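You operate a simulated robot arm through the tools that you are given. There is no shell and no other tool.

You run a simulated robot arm. Do the job below in one go: nothing can be reset, and whatever is moved stays where it is left.

TASK
Take both caps off the round sockets and put them in the CAPS tray.

It is judged by the outcome, as a careful person would: the job done as asked, and still so three seconds after it is handed in. It fails if anything else is knocked over, pushed out of place, dropped, spilled or broken. A push-on lid holds only when it is set on centred and level and pressed home; a screw cap is set on level and turned clockwise until tight.

THE ROBOT
A 6-joint arm with a two-finger parallel gripper, fixed in place. Base frame: the origin is at the foot of the arm, x ahead of it, y to its left, z up; the work surface is at about z = 0.86. Readings come in m, degrees, newtons and seconds.
With the tool pointing down near the work surface it reaches from about 0.36 to 0.76 m from the base axis. Its first joint turns from -66.0 to 66.0 degrees. Payload 2.45 kg.
Tool frame: the origin (TCP) lies between the finger pads and is the grasp point; the fingertips stand 0.024 m ahead of it; z points along the fingers, y is the line along which they close. The gripper opens to 0.068 m. The fingers are 0.017 m wide and 0.01 m thick; the gripper's body (0.04 by 0.07 m) begins 0.041 m behind the TCP.
Orientation is that of the tool frame in the base frame, as [roll, pitch, yaw] about the fixed x, y, z axes, in that order (R = Rz(yaw) Ry(pitch) Rx(roll)). With the fingers straight down and closing along the base's y, the tool's x points along the base's -x, its y along +y and its z along -z.

THE INTERFACE
- The arm moves only by the tool apply_moves. Its argument "rows" is text: rows parted by semicolons, each of 7 numbers parted by spaces: the shift along the tool's x, y, z in mm, then the turn, a rotation vector about the tool's x, y, z in degrees, then the finger opening in mm, from 0 to 68. In form: x y z rx ry rz fingers; .... A call has 1 to 20 rows; each row is the pose to reach, as a shift and turn from the pose commanded when the call began, along the tool's axes at that moment. Each row takes 0.2 s and may step no farther than 0.05 m and 8.6 degrees from the row before; otherwise, or with a gripper value out of range, the whole call is refused. Where a pose cannot be reached the arm comes as near as it can. A force on the tool above 40 N (or 10 N above the force at the start of the call, whichever is more), or a blocked arm, ends the call early, and 0.2 s more pass. The fingers move at their own pace (about 0.108 m/s each) and stop on an object; they squeeze with about 40 N. The grip force told is the motor's: it shows also when the fingers shut on nothing. Time passes only in rows, and 0.2 s behind the last, so rows that repeat a pose let the fingers close. It gives the time, the measured TCP pose, the force on the tool (base axes), the opening and the grip force at its end, in the units of the frame above (readings bear some noise), with the torque about the TCP (base axes, N m) and any sound that the robot's microphone picked up, and new pictures: "show" is both (left out), scene, wrist or none.
- Cameras (640 x 400 px; columns grow to the right, rows downward): "scene" is fixed at [0.1532, 0.4103, 1.475]; the picture's right is [-0.82, -0.57, 0.00], its down [-0.25, 0.36, -0.90] and it looks along [0.51, -0.74, -0.44] (base axes); focal length 370 px, centre (320, 200). "wrist" rides on the gripper at [0.084, 0.011, -0.075] in the tool frame; the picture's right is [-0.13, 0.99, 0.00], its down [-0.60, -0.08, -0.79] and it looks along [-0.79, -0.10, 0.61] (tool axes); focal length 251 px, centre (320, 200).
- point_at(camera, pixels): for up to 12 pixels [column, row] of the newest picture of that camera ("zoom" is the newest enlarged one), the place [x, y, z] in the base frame of the surface seen there, good to about 0.003 m, but the place of the scene camera against the robot may be out by one fixed shift of up to 0.012 m in any direction. No time passes.
- zoom(camera, box): a new picture of the part [left, top, right, bottom] of that camera's present view, enlarged. No time passes.
- hand_in(): hands the job in; it is judged then, once.

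Open the gripper and draw the arm clear of the work before you hand the job in, unless the task says otherwise.

The tools are called by a JSON object that holds its "fn" and its "kwargs". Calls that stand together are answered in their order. apply_moves: Moves the arm, as the interface text tells. Its arguments: {"type":"object","properties":{"rows":{"type":"string"},"show":{"type":"string","enum":["both","scene","wrist","none"]}},"required":["rows"]} The other tools are called the same way: point_at (camera, pixels) gives the place of the surface under pixels of a picture; zoom (camera, box) takes an enlarged picture of a part of a camera's view; hand_in () hands the job in.

At the start:

```text
time: 0.0
position: [0.4905, -0.115, 1.2474]
ee_rot: [-180.0, 0.0, -180.0]
ft_force: [-0.4, -0.2, 0.5]
moment: [0.0, -0.01, 0.0]
gripper_width: 0.068
finger_force: 0.1
```

scene: 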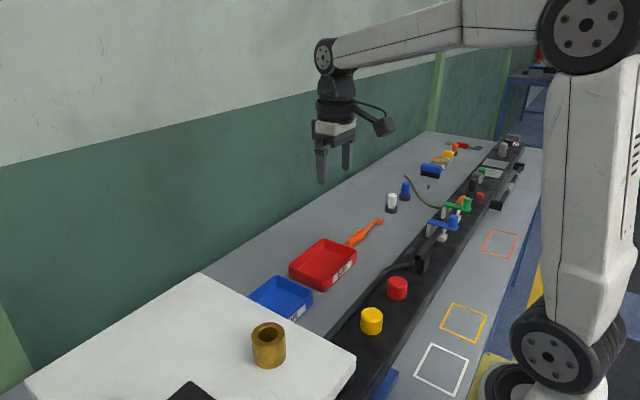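
wrist: 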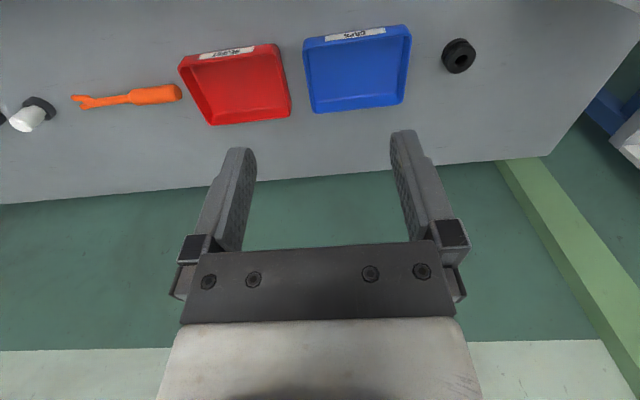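

The scene shows a red cap near (397,288), a yellow cap near (371,320), and red and blue trays at (323,263) and (281,298). I zoom in on these to read the labels and find the sockets.

{"fn": "zoom", "kwargs": {"camera": "scene", "box": [240, 220, 480, 370]}}

{"fn": "zoom", "kwargs": {"camera": "scene", "box": [380, 120, 540, 250]}}

{"fn": "zoom", "kwargs": {"camera": "wrist", "box": [160, 10, 480, 140]}}

```text
2.67 times, centred on (360, 295) of scene
```

zoom: 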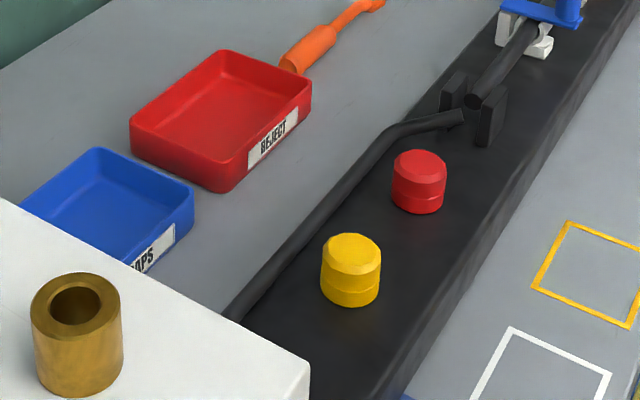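

```text
3.08 times, centred on (460, 185) of scene
```

zoom: 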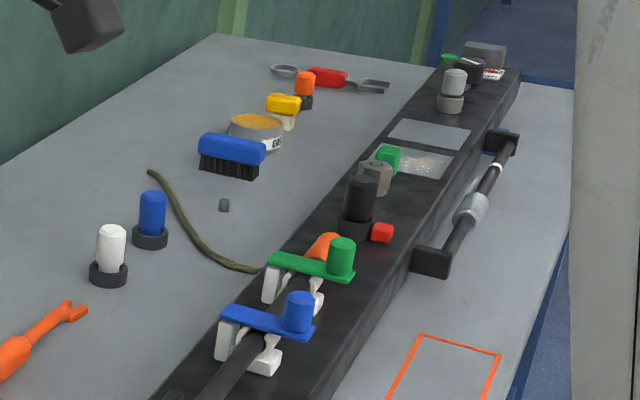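

```text
2.00 times, centred on (320, 75) of wrist
```

zoom: 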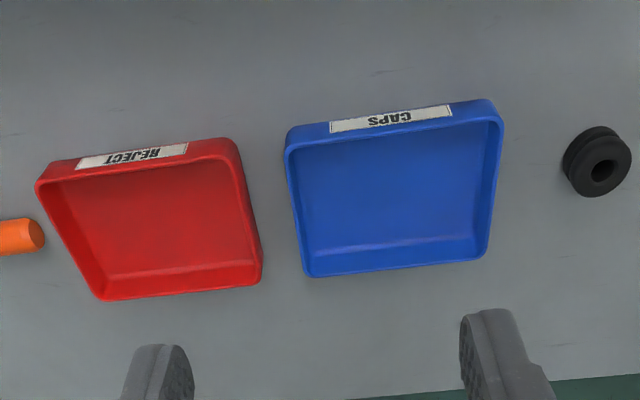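

The CAPS tray is the blue one. I take positions of the red and yellow caps, the trays, the rail and other obstacles.

{"fn": "point_at", "kwargs": {"camera": "scene", "pixels": [[397, 280], [397, 297], [371, 313], [371, 331], [385, 330], [281, 297], [420, 245], [360, 300], [340, 360], [268, 330], [430, 290], [323, 265]]}}

{"fn": "point_at", "kwargs": {"camera": "wrist", "pixels": [[308, 40], [409, 28], [404, 102], [315, 112], [358, 75], [240, 85], [458, 55], [30, 115], [180, 65], [290, 115]]}}

{"fn": "zoom", "kwargs": {"camera": "scene", "box": [340, 260, 430, 350]}}

```text
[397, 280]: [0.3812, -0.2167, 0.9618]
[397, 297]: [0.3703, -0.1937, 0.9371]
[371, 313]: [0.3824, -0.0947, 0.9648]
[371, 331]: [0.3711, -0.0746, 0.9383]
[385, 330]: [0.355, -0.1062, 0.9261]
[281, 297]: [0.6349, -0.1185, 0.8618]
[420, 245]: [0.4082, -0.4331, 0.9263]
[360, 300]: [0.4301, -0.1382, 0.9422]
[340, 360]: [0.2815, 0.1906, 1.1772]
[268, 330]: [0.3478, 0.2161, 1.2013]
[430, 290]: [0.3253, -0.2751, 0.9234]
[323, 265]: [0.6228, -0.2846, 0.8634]
```

```text
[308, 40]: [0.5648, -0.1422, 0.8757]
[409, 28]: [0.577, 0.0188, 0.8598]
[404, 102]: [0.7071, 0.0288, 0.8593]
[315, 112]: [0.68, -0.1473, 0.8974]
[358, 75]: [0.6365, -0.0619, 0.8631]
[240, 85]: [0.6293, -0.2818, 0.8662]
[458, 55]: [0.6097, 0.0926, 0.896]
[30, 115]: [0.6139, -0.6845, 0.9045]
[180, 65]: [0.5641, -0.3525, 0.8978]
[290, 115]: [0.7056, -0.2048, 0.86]
```

```text
4.44 times, centred on (385, 305) of scene
```

zoom: 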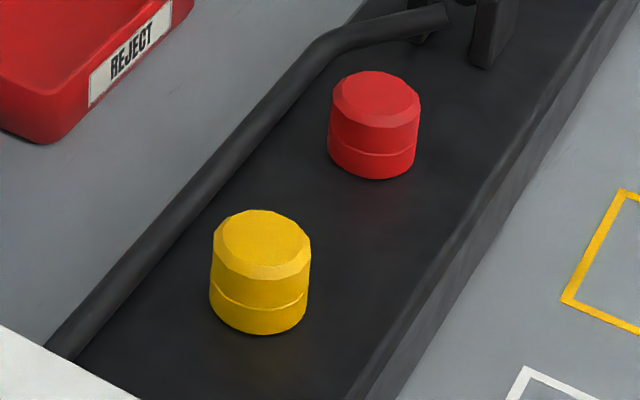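

The red cap is at about (0.38, -0.21) and the yellow one at about (0.38, -0.09), with tops at z≈0.963 on the rail (z≈0.926). I move the arm to above and between them for a closer wrist view.

{"fn": "apply_moves", "kwargs": {"rows": "17 -6 24 0 0 0 68; 35 -12 49 0 0 0 68; 52 -18 73 0 0 0 68; 70 -24 98 0 0 0 68; 87 -30 122 0 0 0 68; 105 -35 147 0 0 0 68; 105 -35 147 0 0 0 68"}}

```text
time: 1.6
position: [0.3829, -0.149, 1.102]
ee_rot: [179.9, 0.0, 179.9]
ft_force: [0.6, -0.5, -0.5]
moment: [0.01, -0.02, -0.01]
gripper_width: 0.068
finger_force: 0.1
```

scene: 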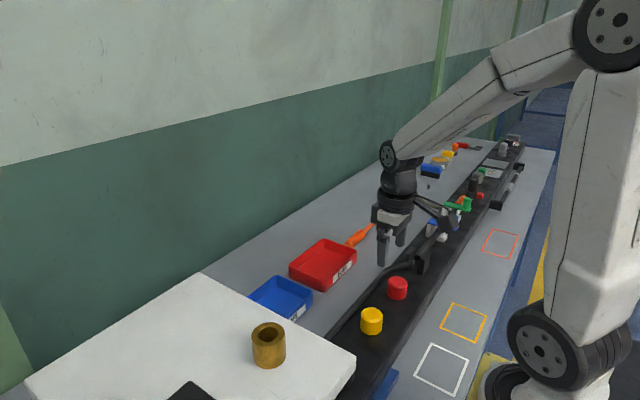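
wrist: 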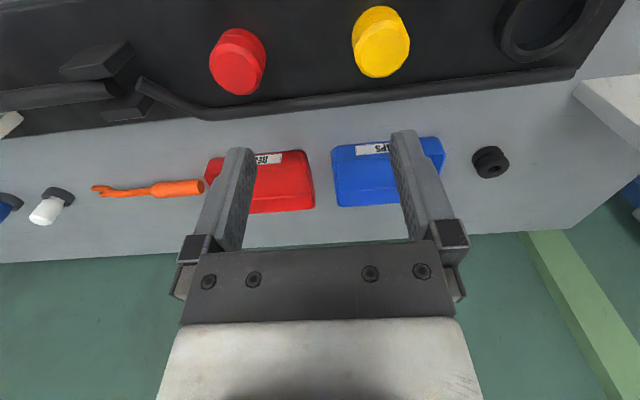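

Both caps now appear in the wrist view, red at (238,61) and yellow at (381,42). I zoom in and take their positions with the wrist camera.

{"fn": "zoom", "kwargs": {"camera": "wrist", "box": [180, 0, 440, 120]}}

{"fn": "point_at", "kwargs": {"camera": "wrist", "pixels": [[239, 45], [238, 62], [225, 60], [252, 62], [238, 92], [381, 20], [382, 48], [360, 45], [404, 42], [382, 74], [310, 70], [560, 30]]}}

{"fn": "point_at", "kwargs": {"camera": "wrist", "pixels": [[100, 60], [120, 105], [50, 97], [300, 105], [450, 88], [600, 100], [580, 90], [520, 20], [345, 175], [390, 160], [440, 170], [370, 200]]}}

```text
2.46 times, centred on (310, 60) of wrist
```

zoom: 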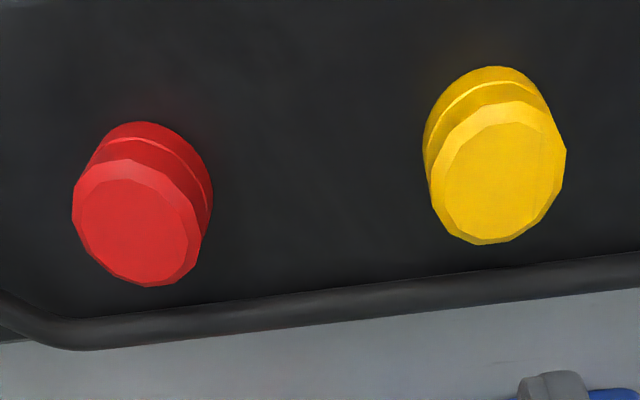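

```text
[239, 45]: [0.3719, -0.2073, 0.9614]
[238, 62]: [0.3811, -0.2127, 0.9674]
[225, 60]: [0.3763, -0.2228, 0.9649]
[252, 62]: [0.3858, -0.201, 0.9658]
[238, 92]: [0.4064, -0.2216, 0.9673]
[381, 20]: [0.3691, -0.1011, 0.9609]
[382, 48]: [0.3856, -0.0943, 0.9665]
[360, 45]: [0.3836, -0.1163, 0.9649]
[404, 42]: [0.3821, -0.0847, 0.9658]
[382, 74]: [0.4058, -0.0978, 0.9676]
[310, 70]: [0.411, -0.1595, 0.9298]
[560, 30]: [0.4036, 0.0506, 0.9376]
```

```text
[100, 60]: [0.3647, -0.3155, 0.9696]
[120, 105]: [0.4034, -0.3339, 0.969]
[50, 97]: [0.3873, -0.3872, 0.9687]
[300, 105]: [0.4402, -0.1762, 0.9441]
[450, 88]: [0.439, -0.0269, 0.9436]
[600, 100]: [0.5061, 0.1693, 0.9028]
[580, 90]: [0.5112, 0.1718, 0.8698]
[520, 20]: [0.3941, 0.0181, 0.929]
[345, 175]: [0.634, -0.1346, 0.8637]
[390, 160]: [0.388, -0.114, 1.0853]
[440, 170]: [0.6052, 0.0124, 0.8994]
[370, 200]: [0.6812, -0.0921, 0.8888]
```

Before deciding which items are meant, I check the other objects along the rail, including the dark ring at wrist (560,30) and the far items in the scene.

{"fn": "zoom", "kwargs": {"camera": "wrist", "box": [470, 0, 640, 110]}}

{"fn": "zoom", "kwargs": {"camera": "scene", "box": [440, 125, 540, 205]}}

{"fn": "point_at", "kwargs": {"camera": "scene", "pixels": [[392, 200], [406, 190], [475, 183], [480, 172], [503, 148], [481, 196], [440, 224], [463, 204], [370, 350], [385, 385]]}}

{"fn": "zoom", "kwargs": {"camera": "wrist", "box": [0, 20, 220, 240]}}

```text
3.64 times, centred on (555, 55) of wrist
```

zoom: 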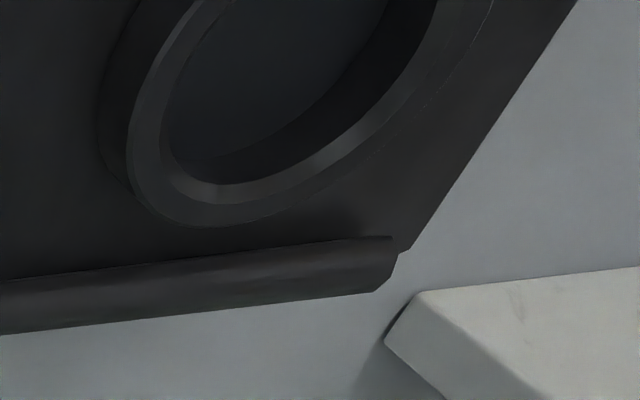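

```text
5.00 times, centred on (490, 165) of scene
```

zoom: 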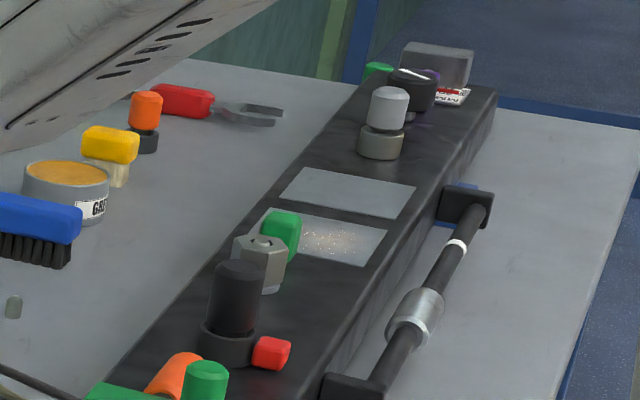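

```text
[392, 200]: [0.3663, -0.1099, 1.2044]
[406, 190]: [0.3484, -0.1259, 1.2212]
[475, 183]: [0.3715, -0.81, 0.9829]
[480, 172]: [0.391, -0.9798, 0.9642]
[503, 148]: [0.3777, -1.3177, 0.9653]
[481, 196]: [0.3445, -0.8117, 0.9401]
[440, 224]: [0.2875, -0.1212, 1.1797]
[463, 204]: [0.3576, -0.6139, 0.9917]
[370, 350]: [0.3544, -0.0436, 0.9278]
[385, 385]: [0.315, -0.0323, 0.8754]
```

```text
1.82 times, centred on (110, 130) of wrist
```

zoom: 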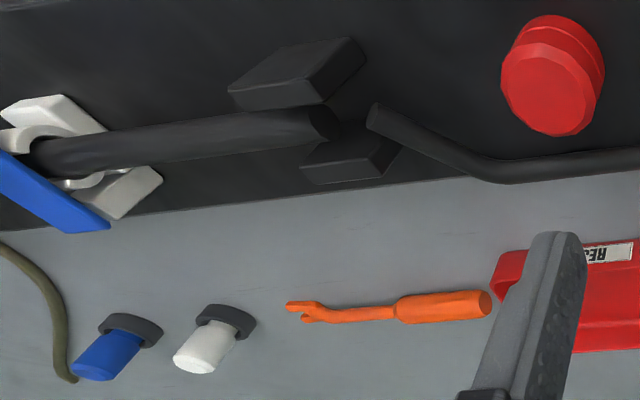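

The other socketed items are out of reach (y < -0.8), so the red and yellow caps on the rail are the two meant. I move above the yellow cap, with fingertips about 50 mm over its top, to measure it more closely.

{"fn": "apply_moves", "kwargs": {"rows": "0 20 20 0 0 0 68; 0 40 40 0 0 0 68; 0 54 60 0 0 0 68; 0 54 60 0 0 0 68", "show": "wrist"}}

{"fn": "zoom", "kwargs": {"camera": "wrist", "box": [220, 0, 420, 125]}}

```text
time: 2.6
position: [0.3846, -0.0949, 1.0402]
ee_rot: [-180.0, 0.1, 180.0]
ft_force: [-0.1, 0.3, -0.1]
moment: [0.02, -0.02, -0.03]
gripper_width: 0.0682
finger_force: 0.1
```

wrist: 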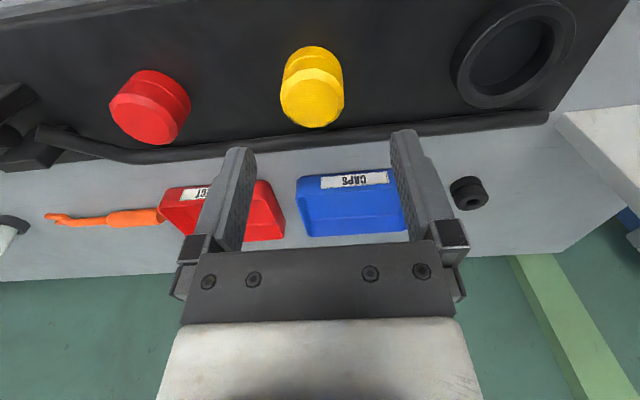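

```text
3.20 times, centred on (320, 62) of wrist
```

zoom: 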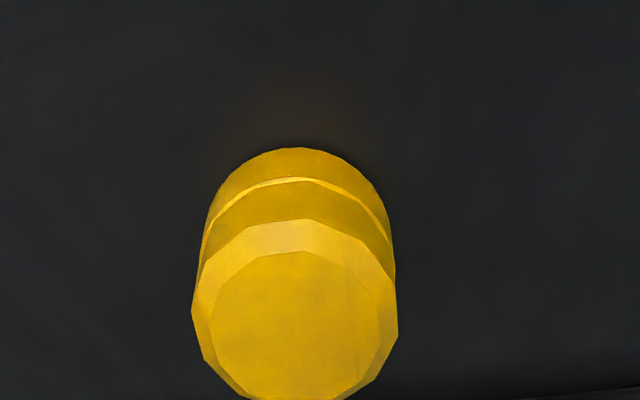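

The yellow cap's top face is centred near (312,101) in the wrist picture. I sample the edges of its top face and lower ring.

{"fn": "point_at", "kwargs": {"camera": "wrist", "pixels": [[312, 82], [313, 100], [313, 120], [289, 100], [338, 100], [283, 98], [342, 98], [310, 60], [310, 54], [313, 74], [310, 40], [315, 123]]}}

{"fn": "point_at", "kwargs": {"camera": "zoom", "pixels": [[295, 320], [213, 315], [378, 315], [292, 255], [300, 395], [196, 310], [395, 310], [292, 225], [292, 195], [292, 165], [205, 235], [385, 225]]}}

```text
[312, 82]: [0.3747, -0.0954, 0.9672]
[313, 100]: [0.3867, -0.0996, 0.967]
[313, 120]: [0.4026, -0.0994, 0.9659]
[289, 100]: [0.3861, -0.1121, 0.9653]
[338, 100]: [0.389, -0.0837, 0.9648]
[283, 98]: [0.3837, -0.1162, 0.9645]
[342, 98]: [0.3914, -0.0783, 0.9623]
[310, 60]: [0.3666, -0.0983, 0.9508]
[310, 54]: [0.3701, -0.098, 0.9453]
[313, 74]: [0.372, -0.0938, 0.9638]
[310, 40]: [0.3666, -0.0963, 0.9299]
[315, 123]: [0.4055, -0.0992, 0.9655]
```

```text
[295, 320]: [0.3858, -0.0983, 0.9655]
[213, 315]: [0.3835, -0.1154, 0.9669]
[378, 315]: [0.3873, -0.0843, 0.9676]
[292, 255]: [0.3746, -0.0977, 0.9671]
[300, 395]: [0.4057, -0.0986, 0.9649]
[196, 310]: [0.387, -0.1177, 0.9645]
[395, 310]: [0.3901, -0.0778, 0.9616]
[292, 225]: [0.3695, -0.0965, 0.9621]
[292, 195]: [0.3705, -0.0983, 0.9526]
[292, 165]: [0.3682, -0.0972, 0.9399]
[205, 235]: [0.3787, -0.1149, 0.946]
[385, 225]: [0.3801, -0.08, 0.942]
```

The yellow cap is centred at about (0.388, -0.099), about 41 mm across, with its top at z≈0.967 and a seam at z≈0.944. I shift to centre on it and descend with open fingers so that the tips stop just above the seam.

{"fn": "apply_moves", "kwargs": {"rows": "-3 -3 10 0 0 0 68; -3 -3 25 0 0 0 68; -3 -3 40 0 0 0 68; -3 -3 50 0 0 0 68; -3 -3 50 0 0 0 68"}}

{"fn": "zoom", "kwargs": {"camera": "wrist", "box": [200, 60, 440, 210]}}

{"fn": "zoom", "kwargs": {"camera": "scene", "box": [340, 240, 440, 350]}}

```text
time: 3.8
position: [0.3875, -0.0982, 0.9912]
ee_rot: [-180.0, 0.0, 180.0]
ft_force: [0.6, -0.3, 0.0]
moment: [0.0, 0.01, -0.01]
gripper_width: 0.0678
finger_force: 0.0
```

scene: 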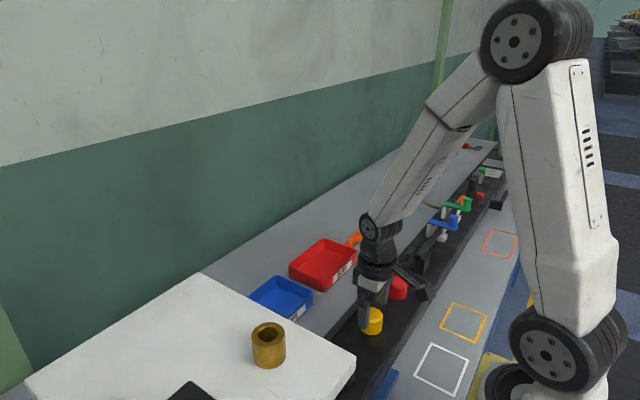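
wrist: 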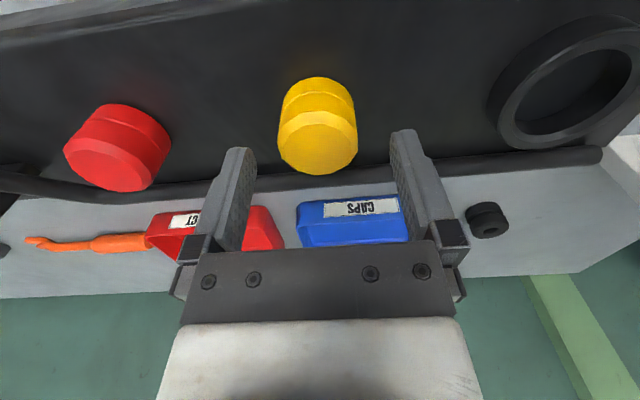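

```text
2.67 times, centred on (320, 135) of wrist
```

zoom: 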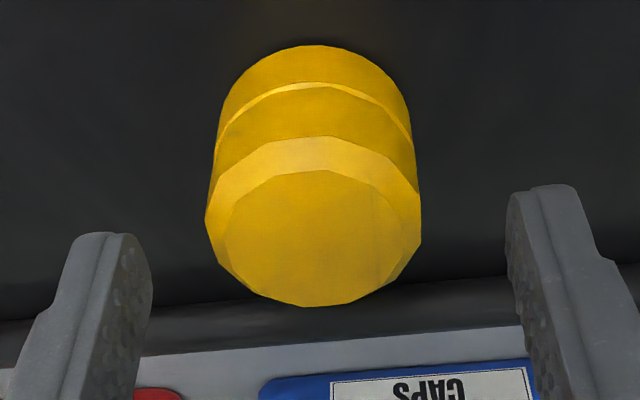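

```text
3.64 times, centred on (390, 295) of scene
```

zoom: 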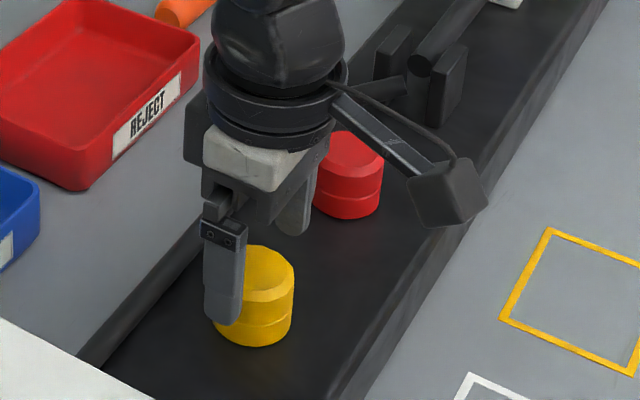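

The cap sits about 1 mm left of and ahead of the tool axis. I correct by that, descend 20 mm so that the tips are just above the seam, and close the fingers.

{"fn": "apply_moves", "kwargs": {"rows": "-1 -1 7 0 0 0 68; -1 -1 14 0 0 0 68; -1 -1 20 0 0 0 68; -1 -1 20 0 0 0 68; -1 -1 20 0 0 0 50; -1 -1 20 0 0 0 40; -1 -1 20 0 0 0 30; -1 -1 20 0 0 0 30; -1 -1 20 0 0 0 30"}}

{"fn": "zoom", "kwargs": {"camera": "wrist", "box": [200, 80, 440, 230]}}

{"fn": "zoom", "kwargs": {"camera": "scene", "box": [340, 260, 420, 350]}}

```text
time: 5.8
position: [0.3877, -0.0996, 0.9697]
ee_rot: [-179.9, 0.1, 180.0]
ft_force: [1.4, 5.0, -2.0]
moment: [0.13, -0.07, 0.02]
gripper_width: 0.0415
finger_force: 40.1
```

scene: 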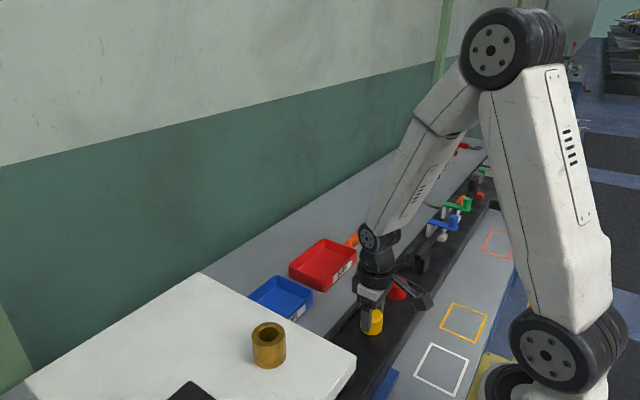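
wrist: 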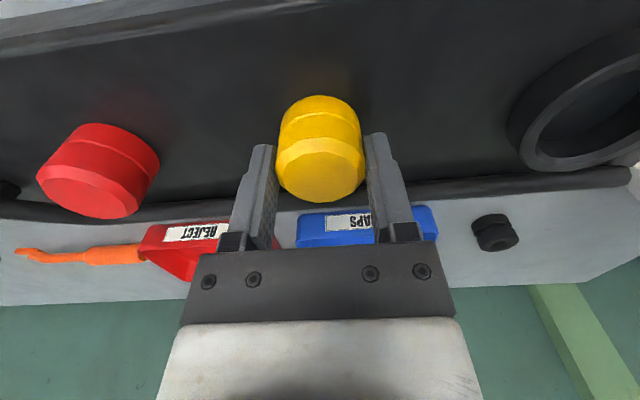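

```text
2.67 times, centred on (320, 155) of wrist
```

zoom: 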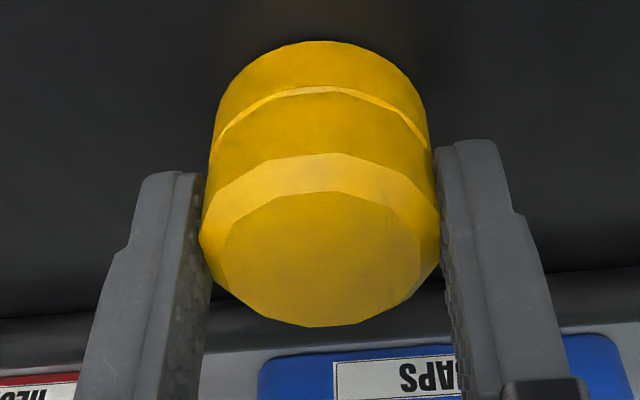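

```text
4.44 times, centred on (380, 305) of scene
```

zoom: 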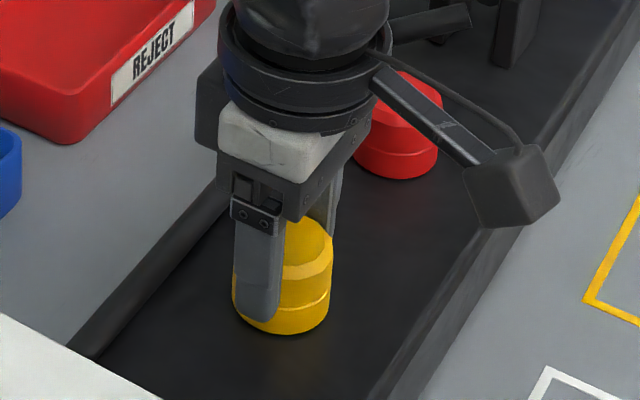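

The cap is held at 41.5 mm with 40 N of grip and about 5 N of side force. I pull straight up slowly by a few millimetres to see whether it comes free or has to be turned.

{"fn": "apply_moves", "kwargs": {"rows": "0 0 -0.5 0 0 0 30; 0 0 -1 0 0 0 30; 0 0 -1.5 0 0 0 30; 0 0 -2 0 0 0 30; 0 0 -2 0 0 0 30", "show": "wrist"}}

{"fn": "zoom", "kwargs": {"camera": "wrist", "box": [200, 80, 440, 230]}}

```text
time: 7.0
position: [0.3888, -0.0997, 0.9725]
ee_rot: [180.0, -0.2, -180.0]
ft_force: [0.6, -3.5, -27.9]
moment: [-0.15, 0.04, -0.01]
gripper_width: 0.0409
finger_force: 40.3
```

wrist: 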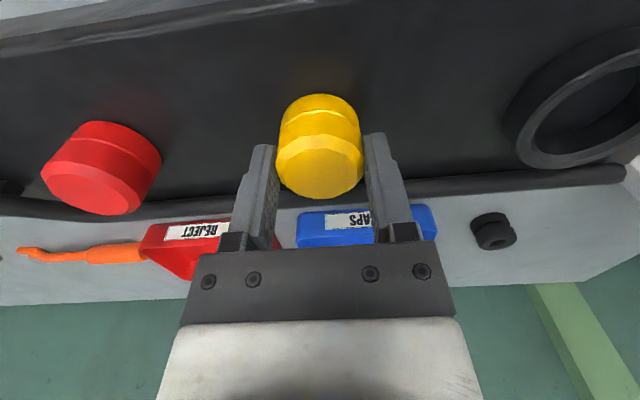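

```text
2.67 times, centred on (320, 155) of wrist
```

zoom: 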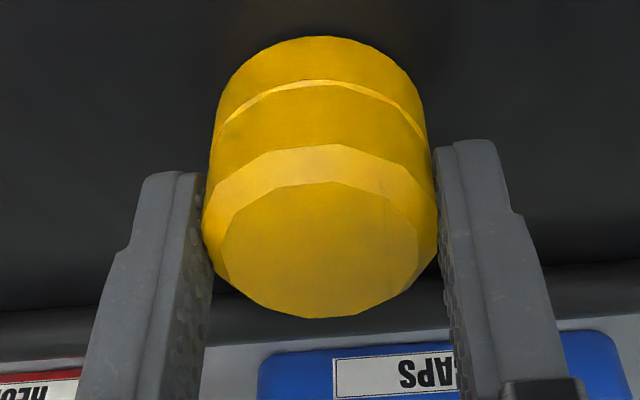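

The pull reached 28 N and the fingers slipped about 2 mm up the cap, which did not rise. It does not pull off at this force, so it may be a screw cap; I check where the seam is before regripping to turn it.

{"fn": "point_at", "kwargs": {"camera": "zoom", "pixels": [[320, 55], [320, 78], [320, 90], [320, 120], [320, 142], [320, 160], [320, 250], [320, 20], [225, 130], [420, 125], [215, 170], [430, 165]]}}

{"fn": "zoom", "kwargs": {"camera": "wrist", "box": [20, 100, 200, 230]}}

```text
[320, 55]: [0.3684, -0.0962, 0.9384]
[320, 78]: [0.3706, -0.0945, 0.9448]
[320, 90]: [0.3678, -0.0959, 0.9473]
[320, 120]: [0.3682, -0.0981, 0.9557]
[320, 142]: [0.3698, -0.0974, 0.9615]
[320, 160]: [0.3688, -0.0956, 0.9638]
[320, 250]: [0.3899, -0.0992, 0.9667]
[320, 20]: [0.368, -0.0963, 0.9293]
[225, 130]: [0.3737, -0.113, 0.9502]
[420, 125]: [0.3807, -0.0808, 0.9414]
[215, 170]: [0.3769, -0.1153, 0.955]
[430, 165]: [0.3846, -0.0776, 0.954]
```

```text
3.08 times, centred on (110, 165) of wrist
```

zoom: 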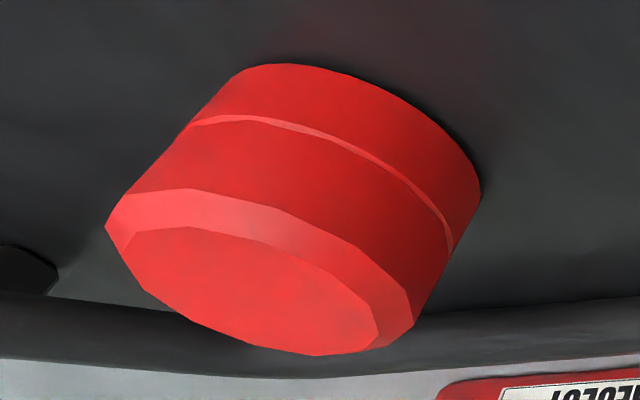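

The seam is at z≈0.945 and the lower ring is slightly wider, so it is likely the socket collar. I open a little, go back down 2 mm, regrip the upper part and try a 24° counter-clockwise turn (seen from above), watching the torque.

{"fn": "apply_moves", "kwargs": {"rows": "0 0 0 0 0 0 52; 0 0 0 0 0 0 52; 0 0 2 0 0 0 52; 0 0 2 0 0 0 52; 0 0 2 0 0 0 30; 0 0 2 0 0 0 30; 0 0 2 0 0 0 30", "show": "none"}}

{"fn": "apply_moves", "kwargs": {"rows": "0 0 0 0 0 -4 30; 0 0 0 0 0 -8 30; 0 0 0 0 0 -12 30; 0 0 0 0 0 -16 30; 0 0 0 0 0 -20 30; 0 0 0 0 0 -24 30", "show": "wrist"}}

{"fn": "zoom", "kwargs": {"camera": "wrist", "box": [200, 80, 440, 230]}}

```text
time: 8.6
position: [0.3899, -0.1005, 0.9709]
ee_rot: [-179.9, 0.0, 180.0]
ft_force: [-0.2, -4.0, 2.8]
moment: [-0.22, 0.04, -0.01]
gripper_width: 0.0412
finger_force: 40.5
```

```text
time: 10.0
position: [0.3886, -0.1005, 0.9709]
ee_rot: [-179.9, 0.1, -155.8]
ft_force: [4.6, 0.6, 10.8]
moment: [0.31, -0.04, -0.05]
gripper_width: 0.0411
finger_force: 40.1
```

wrist: 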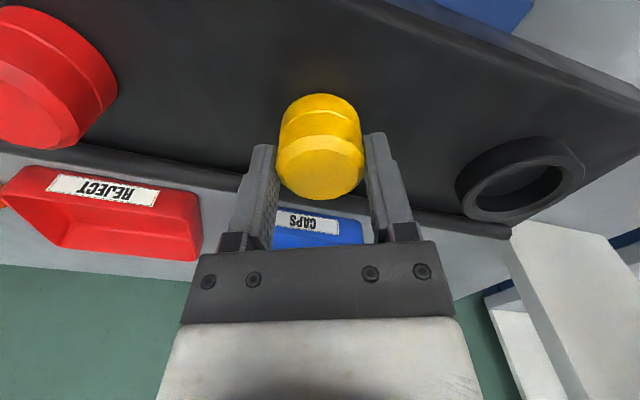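

```text
2.67 times, centred on (320, 155) of wrist
```

zoom: 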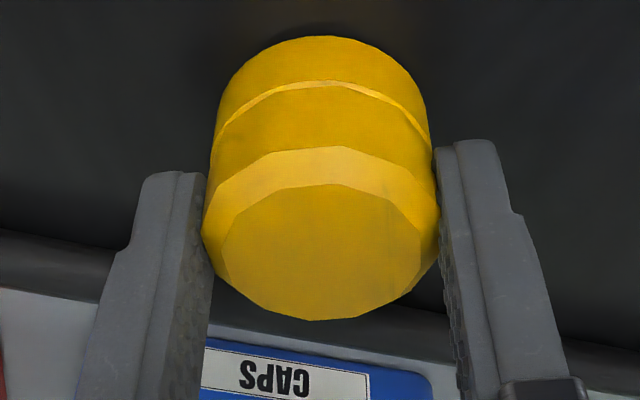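

The cap turned with the fingers (its facets kept their place between the pads), the torque was tiny, and the force became +10.8 N upwards, so it is a screw cap that rises as it turns. I keep turning counter-clockwise while rising slowly to follow the thread.

{"fn": "apply_moves", "kwargs": {"rows": "0 0 -0.6 0 0 -4 30; 0 0 -0.7 0 0 -8 30; 0 0 -0.8 0 0 -12 30; 0 0 -0.9 0 0 -16 30; 0 0 -1.0 0 0 -20 30; 0 0 -1.1 0 0 -24 30; 0 0 -1.2 0 0 -28 30; 0 0 -1.3 0 0 -32 30; 0 0 -1.4 0 0 -36 30; 0 0 -1.5 0 0 -40 30", "show": "wrist"}}

{"fn": "zoom", "kwargs": {"camera": "wrist", "box": [200, 80, 440, 230]}}

```text
time: 12.2
position: [0.3897, -0.1013, 0.9711]
ee_rot: [-179.9, -0.1, -115.9]
ft_force: [1.8, -26.2, 13.5]
moment: [-0.41, 0.01, -0.07]
gripper_width: 0.0412
finger_force: 40.0
```

wrist: 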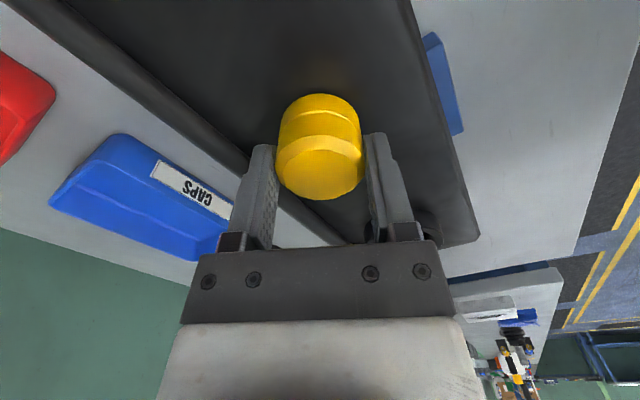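

```text
2.67 times, centred on (320, 155) of wrist
```

zoom: 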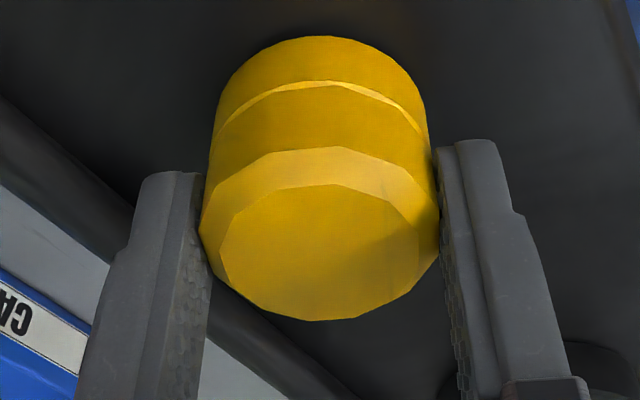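

The cap keeps turning with the fingers, but a side force of -26 N in y has built up from a small centring offset. I check heights on the cap and ring to see how far it has risen.

{"fn": "point_at", "kwargs": {"camera": "zoom", "pixels": [[320, 55], [320, 78], [320, 92], [320, 120], [320, 250], [290, 260], [350, 260], [320, 20], [320, 38], [320, 310]]}}

{"fn": "zoom", "kwargs": {"camera": "scene", "box": [340, 260, 420, 350]}}

```text
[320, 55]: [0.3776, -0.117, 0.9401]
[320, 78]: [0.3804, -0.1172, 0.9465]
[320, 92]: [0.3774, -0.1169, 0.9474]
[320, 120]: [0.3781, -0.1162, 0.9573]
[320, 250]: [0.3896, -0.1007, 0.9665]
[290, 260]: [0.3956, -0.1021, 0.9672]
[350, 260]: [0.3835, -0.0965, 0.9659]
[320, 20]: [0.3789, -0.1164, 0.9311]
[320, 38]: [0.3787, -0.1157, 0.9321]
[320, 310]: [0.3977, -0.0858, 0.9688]
```

```text
4.44 times, centred on (380, 305) of scene
```

zoom: 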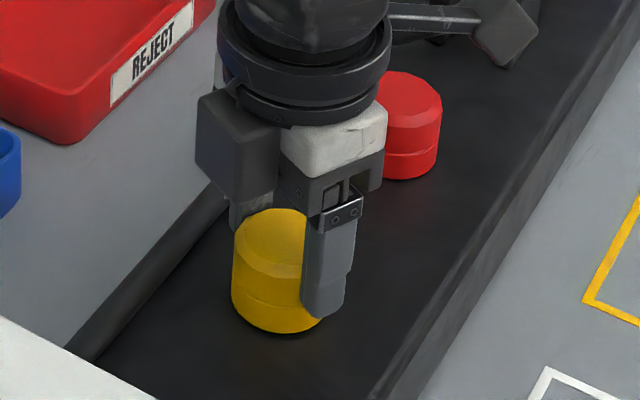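

The whole yellow piece, ring included, is lifting off the rail, so it is all one screw cap. I open to release the side load and check the centring before regripping.

{"fn": "apply_moves", "kwargs": {"rows": "0 0 0 0 0 0 56; 0 0 0 0 0 0 56; 0 0 0 0 0 0 56", "show": "wrist"}}

{"fn": "zoom", "kwargs": {"camera": "wrist", "box": [200, 80, 440, 230]}}

{"fn": "zoom", "kwargs": {"camera": "scene", "box": [340, 260, 420, 350]}}

```text
time: 13.0
position: [0.3882, -0.1009, 0.9712]
ee_rot: [-180.0, 0.0, -116.1]
ft_force: [0.3, 0.0, 0.2]
moment: [0.0, 0.0, 0.0]
gripper_width: 0.0559
finger_force: 0.0
```

wrist: 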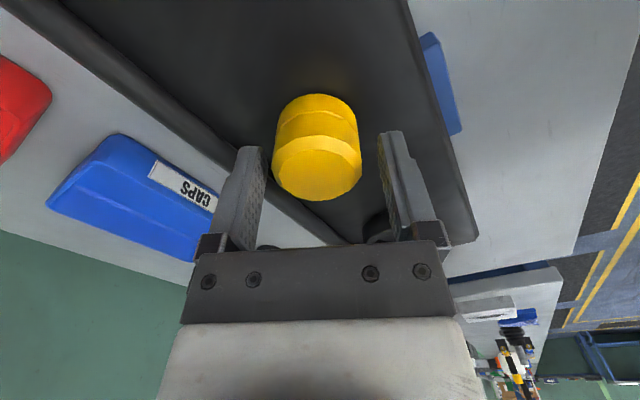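

```text
2.67 times, centred on (320, 155) of wrist
```

zoom: 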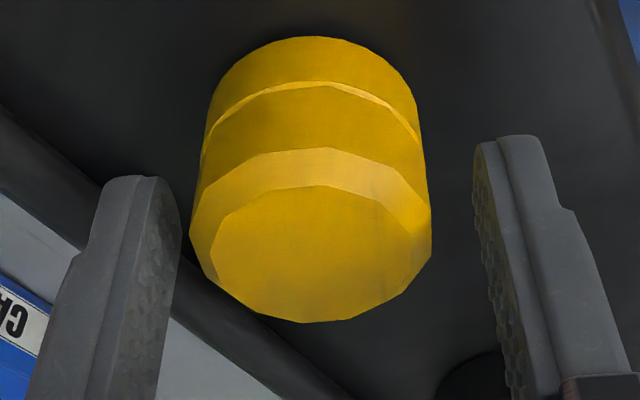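

```text
4.44 times, centred on (380, 305) of scene
```

zoom: 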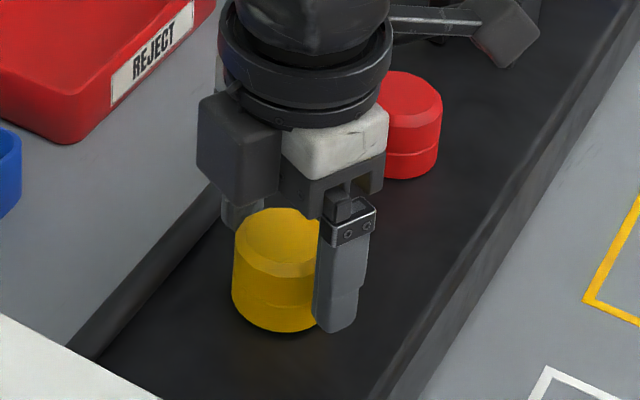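

Once released, the cap sits about 1.5 mm to the tool's -y side (zoom column 311 against 320 when gripped). I shift the gripper by that, regrip and check that the side force is small.

{"fn": "apply_moves", "kwargs": {"rows": "0 -1.5 0 0 0 0 56; 0 -1.5 0 0 0 0 56; 0 -1.5 0 0 0 0 30; 0 -1.5 0 0 0 0 30; 0 -1.5 0 0 0 0 30", "show": "none"}}

```text
time: 14.2
position: [0.3888, -0.1019, 0.9709]
ee_rot: [179.8, 0.0, -116.0]
ft_force: [-6.0, 2.4, 2.1]
moment: [0.02, 0.15, -0.03]
gripper_width: 0.0414
finger_force: 40.2
```

The side force is now only about 6 N. I keep turning counter-clockwise by 40° while rising 1.5 mm.

{"fn": "apply_moves", "kwargs": {"rows": "0 0 -0.15 0 0 -4 30; 0 0 -0.3 0 0 -8 30; 0 0 -0.45 0 0 -12 30; 0 0 -0.6 0 0 -16 30; 0 0 -0.75 0 0 -20 30; 0 0 -0.9 0 0 -24 30; 0 0 -1.05 0 0 -28 30; 0 0 -1.2 0 0 -32 30; 0 0 -1.35 0 0 -36 30; 0 0 -1.5 0 0 -40 30", "show": "both"}}

{"fn": "zoom", "kwargs": {"camera": "wrist", "box": [200, 80, 440, 230]}}

{"fn": "zoom", "kwargs": {"camera": "scene", "box": [340, 260, 420, 350]}}

```text
time: 16.4
position: [0.389, -0.1004, 0.9742]
ee_rot: [-180.0, 0.0, -75.9]
ft_force: [-0.9, 0.0, 0.3]
moment: [-0.02, 0.02, 0.03]
gripper_width: 0.0414
finger_force: 39.9
```

scene: 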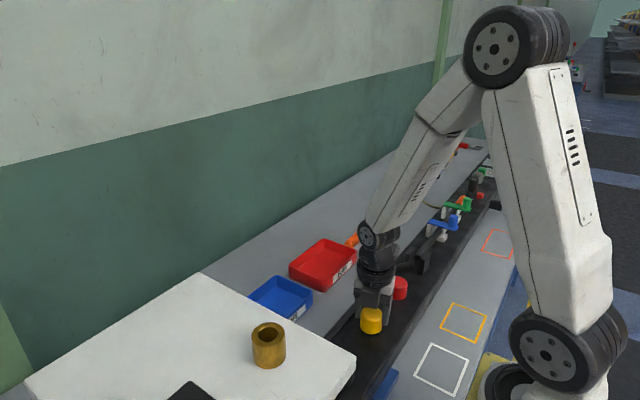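
wrist: 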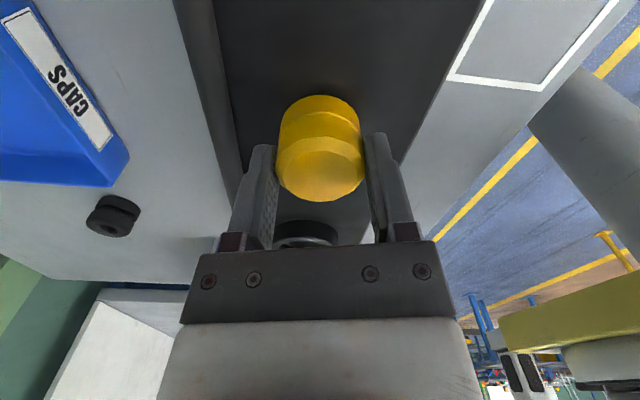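

```text
2.67 times, centred on (320, 155) of wrist
```

zoom: 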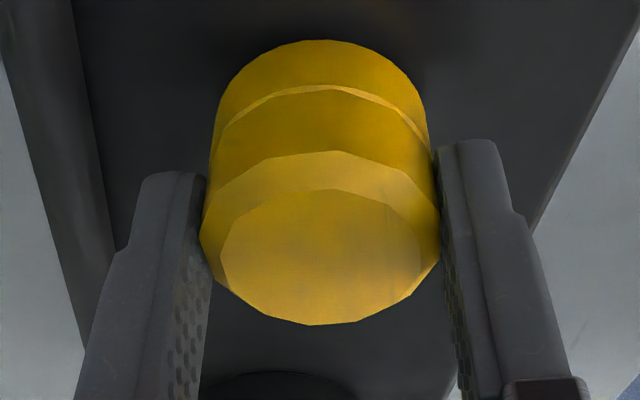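

```text
4.44 times, centred on (380, 305) of scene
```

zoom: 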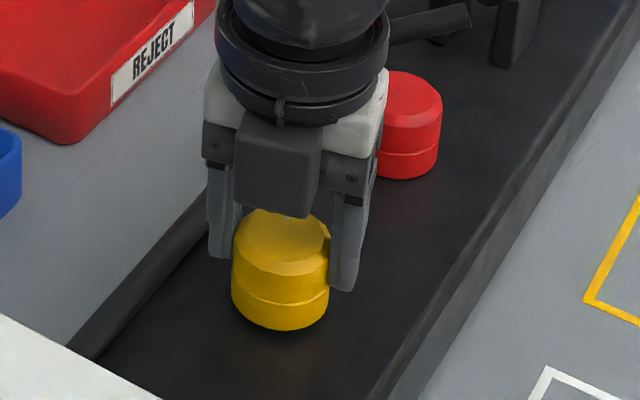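

All forces are now near zero at 104° of turn, so the thread seems to have let go. I lift slowly by 10 mm and watch for resistance.

{"fn": "apply_moves", "kwargs": {"rows": "0 0 -1 0 0 0 30; 0 0 -2 0 0 0 30; 0 0 -4 0 0 0 30; 0 0 -7 0 0 0 30; 0 0 -10 0 0 0 30; 0 0 -10 0 0 0 30", "show": "both"}}

{"fn": "zoom", "kwargs": {"camera": "scene", "box": [340, 260, 420, 350]}}

{"fn": "zoom", "kwargs": {"camera": "wrist", "box": [200, 80, 440, 230]}}

```text
time: 17.8
position: [0.3903, -0.1002, 0.9836]
ee_rot: [-180.0, 0.0, -76.0]
ft_force: [-0.6, -0.1, -1.2]
moment: [-0.03, 0.01, -0.01]
gripper_width: 0.0417
finger_force: 40.1
```

scene: 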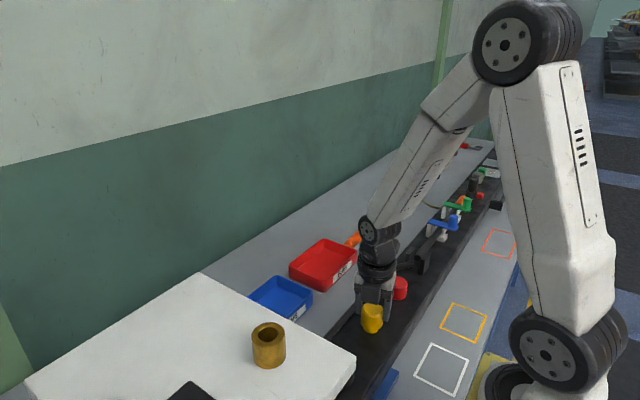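
wrist: 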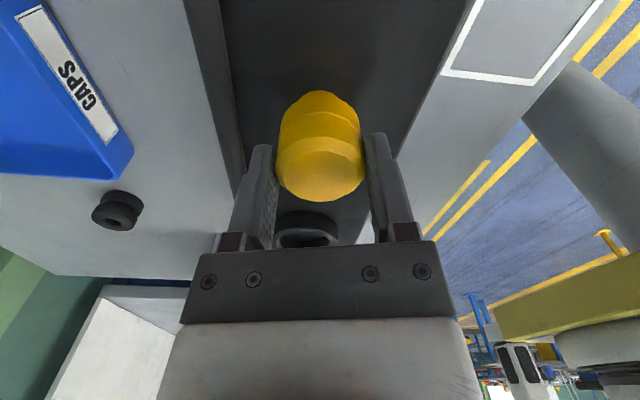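

```text
4.44 times, centred on (380, 305) of scene
```

zoom: 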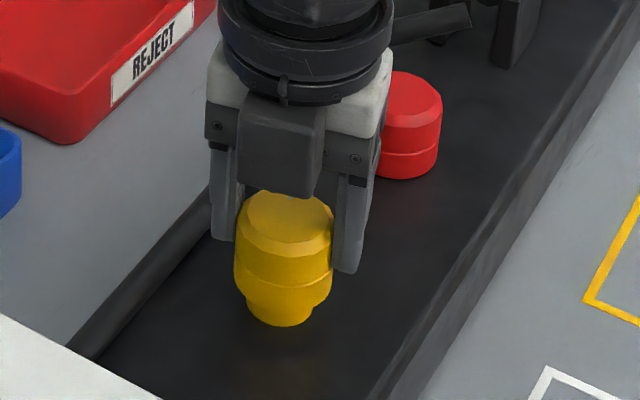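

```text
2.67 times, centred on (320, 155) of wrist
```

zoom: 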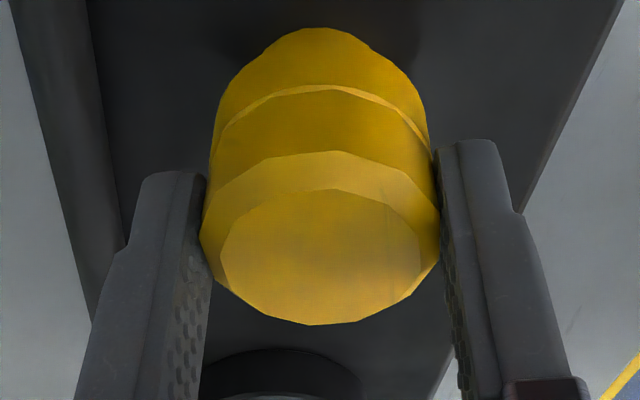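

The cap is clear of the thread; below it shows a narrower yellow part, either the socket or the cap's stem. I lift another 80 mm.

{"fn": "apply_moves", "kwargs": {"rows": "0 0 -8 0 0 0 30; 0 0 -20 0 0 0 30; 0 0 -35 0 0 0 30; 0 0 -50 0 0 0 30; 0 0 -65 0 0 0 30; 0 0 -80 0 0 0 30; 0 0 -80 0 0 0 30", "show": "both"}}

{"fn": "zoom", "kwargs": {"camera": "scene", "box": [330, 230, 430, 350]}}

```text
time: 19.4
position: [0.3898, -0.0995, 1.0646]
ee_rot: [-180.0, 0.0, -75.9]
ft_force: [-0.8, -0.4, -0.4]
moment: [0.01, -0.02, 0.01]
gripper_width: 0.0301
finger_force: 0.0
```

scene: 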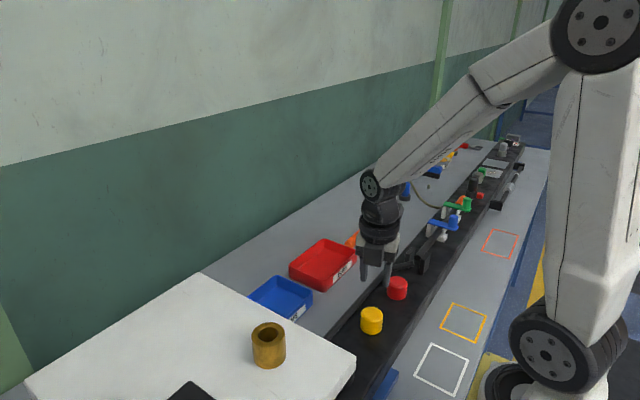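
wrist: 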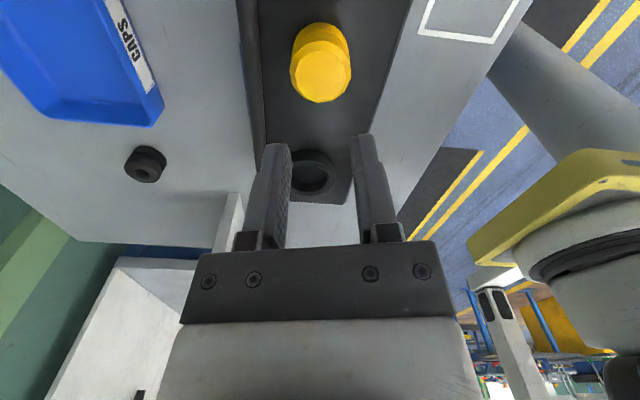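

```text
3.33 times, centred on (380, 290) of scene
```

zoom: 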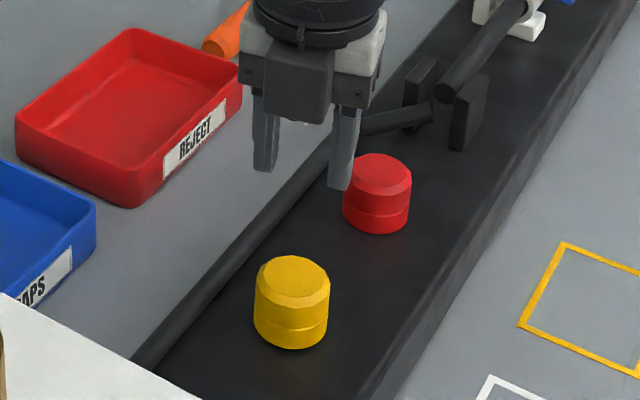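

The fingers closed to 30 mm on nothing: the cap slipped out of the grip and sits back at (371,320) on its socket. I look closely at how it sits now and at its height.

{"fn": "zoom", "kwargs": {"camera": "wrist", "box": [260, 0, 380, 110]}}

{"fn": "point_at", "kwargs": {"camera": "wrist", "pixels": [[320, 60], [320, 80], [320, 98], [300, 80], [342, 80], [320, 40], [320, 30], [320, 10], [293, 75], [350, 75]]}}

{"fn": "zoom", "kwargs": {"camera": "scene", "box": [350, 295, 395, 345]}}

```text
3.64 times, centred on (320, 55) of wrist
```

zoom: 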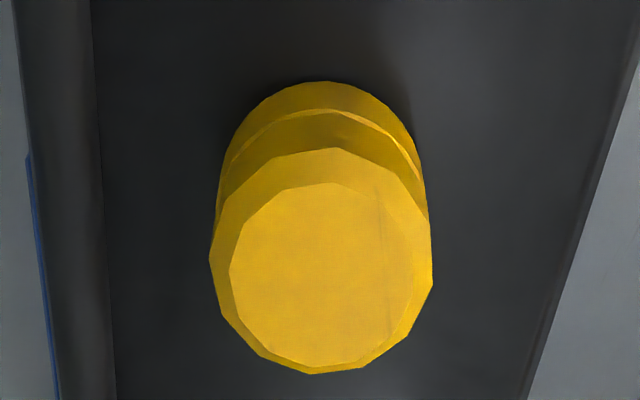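

```text
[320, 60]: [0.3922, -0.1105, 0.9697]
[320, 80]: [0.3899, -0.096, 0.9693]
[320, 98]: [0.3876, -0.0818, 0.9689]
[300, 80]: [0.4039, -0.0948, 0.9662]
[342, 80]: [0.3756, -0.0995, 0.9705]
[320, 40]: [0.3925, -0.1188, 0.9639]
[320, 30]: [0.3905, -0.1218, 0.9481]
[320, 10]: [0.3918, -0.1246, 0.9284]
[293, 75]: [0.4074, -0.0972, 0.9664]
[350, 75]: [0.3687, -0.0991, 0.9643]
```

```text
8.00 times, centred on (372, 320) of scene
```

zoom: 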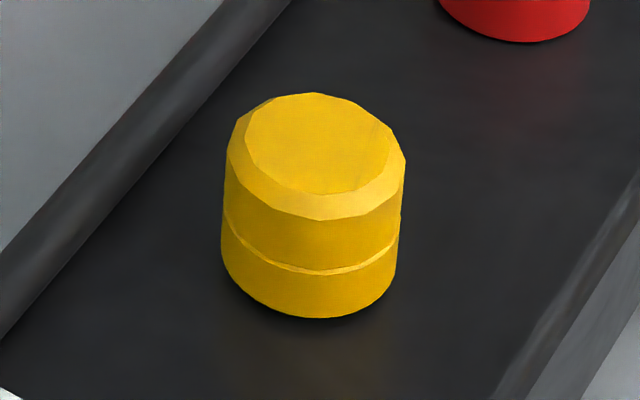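

The yellow cap is back loosely on its socket with its top about 2 mm higher (z≈0.969), and it is still centred under the tool. I open, descend again and regrip it, a little lower than before.

{"fn": "apply_moves", "kwargs": {"rows": "0 0 0 0 0 0 60; 0 0 15 0 0 0 60; 0 0 35 0 0 0 60; 0 0 55 0 0 0 60; 0 0 72 0 0 0 60; 0 0 84 0 0 0 60; 0 0 92 0 0 0 60; 0 0 92 0 0 0 60", "show": "both"}}

{"fn": "zoom", "kwargs": {"camera": "wrist", "box": [200, 80, 440, 230]}}

{"fn": "zoom", "kwargs": {"camera": "scene", "box": [340, 260, 420, 350]}}

```text
time: 21.2
position: [0.3886, -0.0997, 0.9725]
ee_rot: [-179.9, 0.0, -76.0]
ft_force: [-0.2, -0.5, 0.8]
moment: [0.02, 0.02, -0.01]
gripper_width: 0.06
finger_force: 0.0
```

scene: 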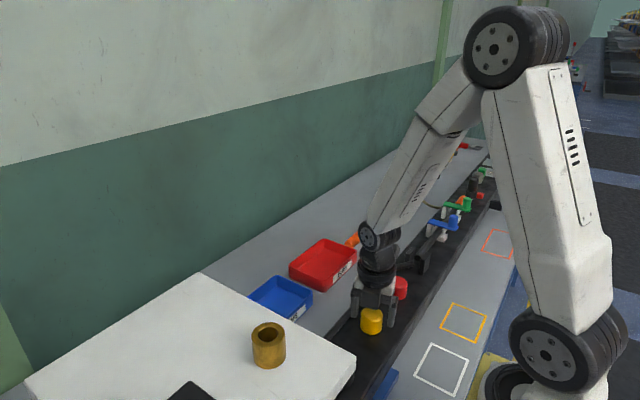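
wrist: 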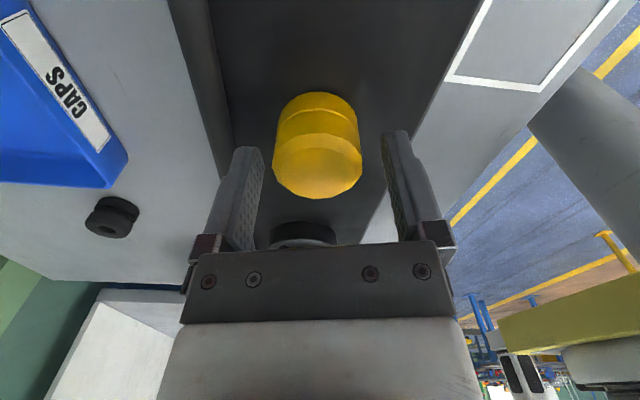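

```text
2.67 times, centred on (320, 155) of wrist
```

zoom: 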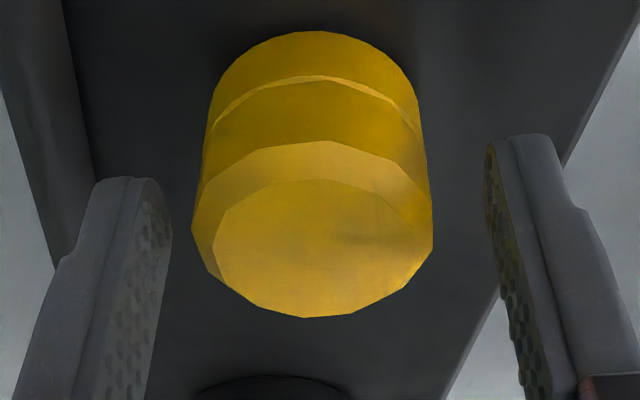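

```text
4.44 times, centred on (380, 305) of scene
```

zoom: 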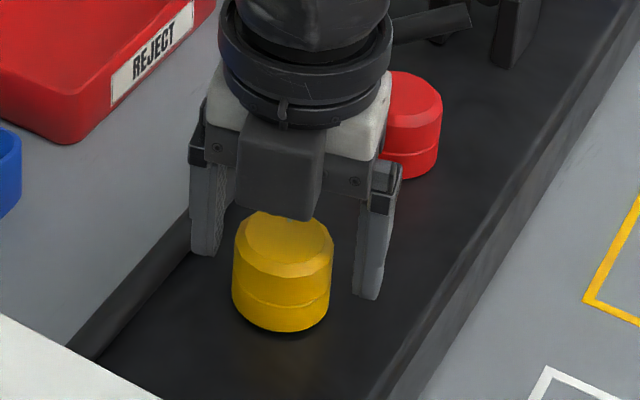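

The cap lies about 1.3 mm to the tool's -y side and slightly towards the camera. I shift by that, close the fingers, then lift in small 1 mm steps to find where it catches.

{"fn": "apply_moves", "kwargs": {"rows": "1 -1.3 0 0 0 0 60; 1 -1.3 0 0 0 0 50; 1 -1.3 0 0 0 0 30; 1 -1.3 0 0 0 0 30; 1 -1.3 0 0 0 0 30; 1 -1.3 0 0 0 0 30", "show": "none"}}

{"fn": "apply_moves", "kwargs": {"rows": "0 0 -1 0 0 0 30; 0 0 -2 0 0 0 30; 0 0 -3 0 0 0 30; 0 0 -4 0 0 0 30", "show": "wrist"}}

```text
time: 22.6
position: [0.3899, -0.1017, 0.9726]
ee_rot: [180.0, 0.0, -76.0]
ft_force: [-0.8, -1.2, 0.2]
moment: [-0.07, 0.04, 0.01]
gripper_width: 0.041
finger_force: 40.0
```

```text
time: 23.6
position: [0.39, -0.101, 0.9769]
ee_rot: [-180.0, 0.0, -76.0]
ft_force: [0.1, -0.2, -1.1]
moment: [0.02, 0.0, -0.01]
gripper_width: 0.0412
finger_force: 39.8
```

wrist: 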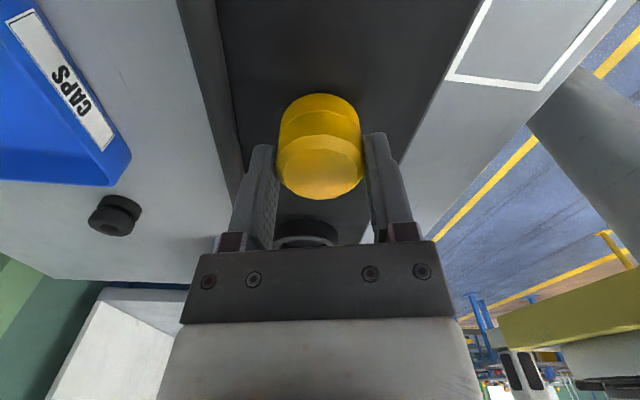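

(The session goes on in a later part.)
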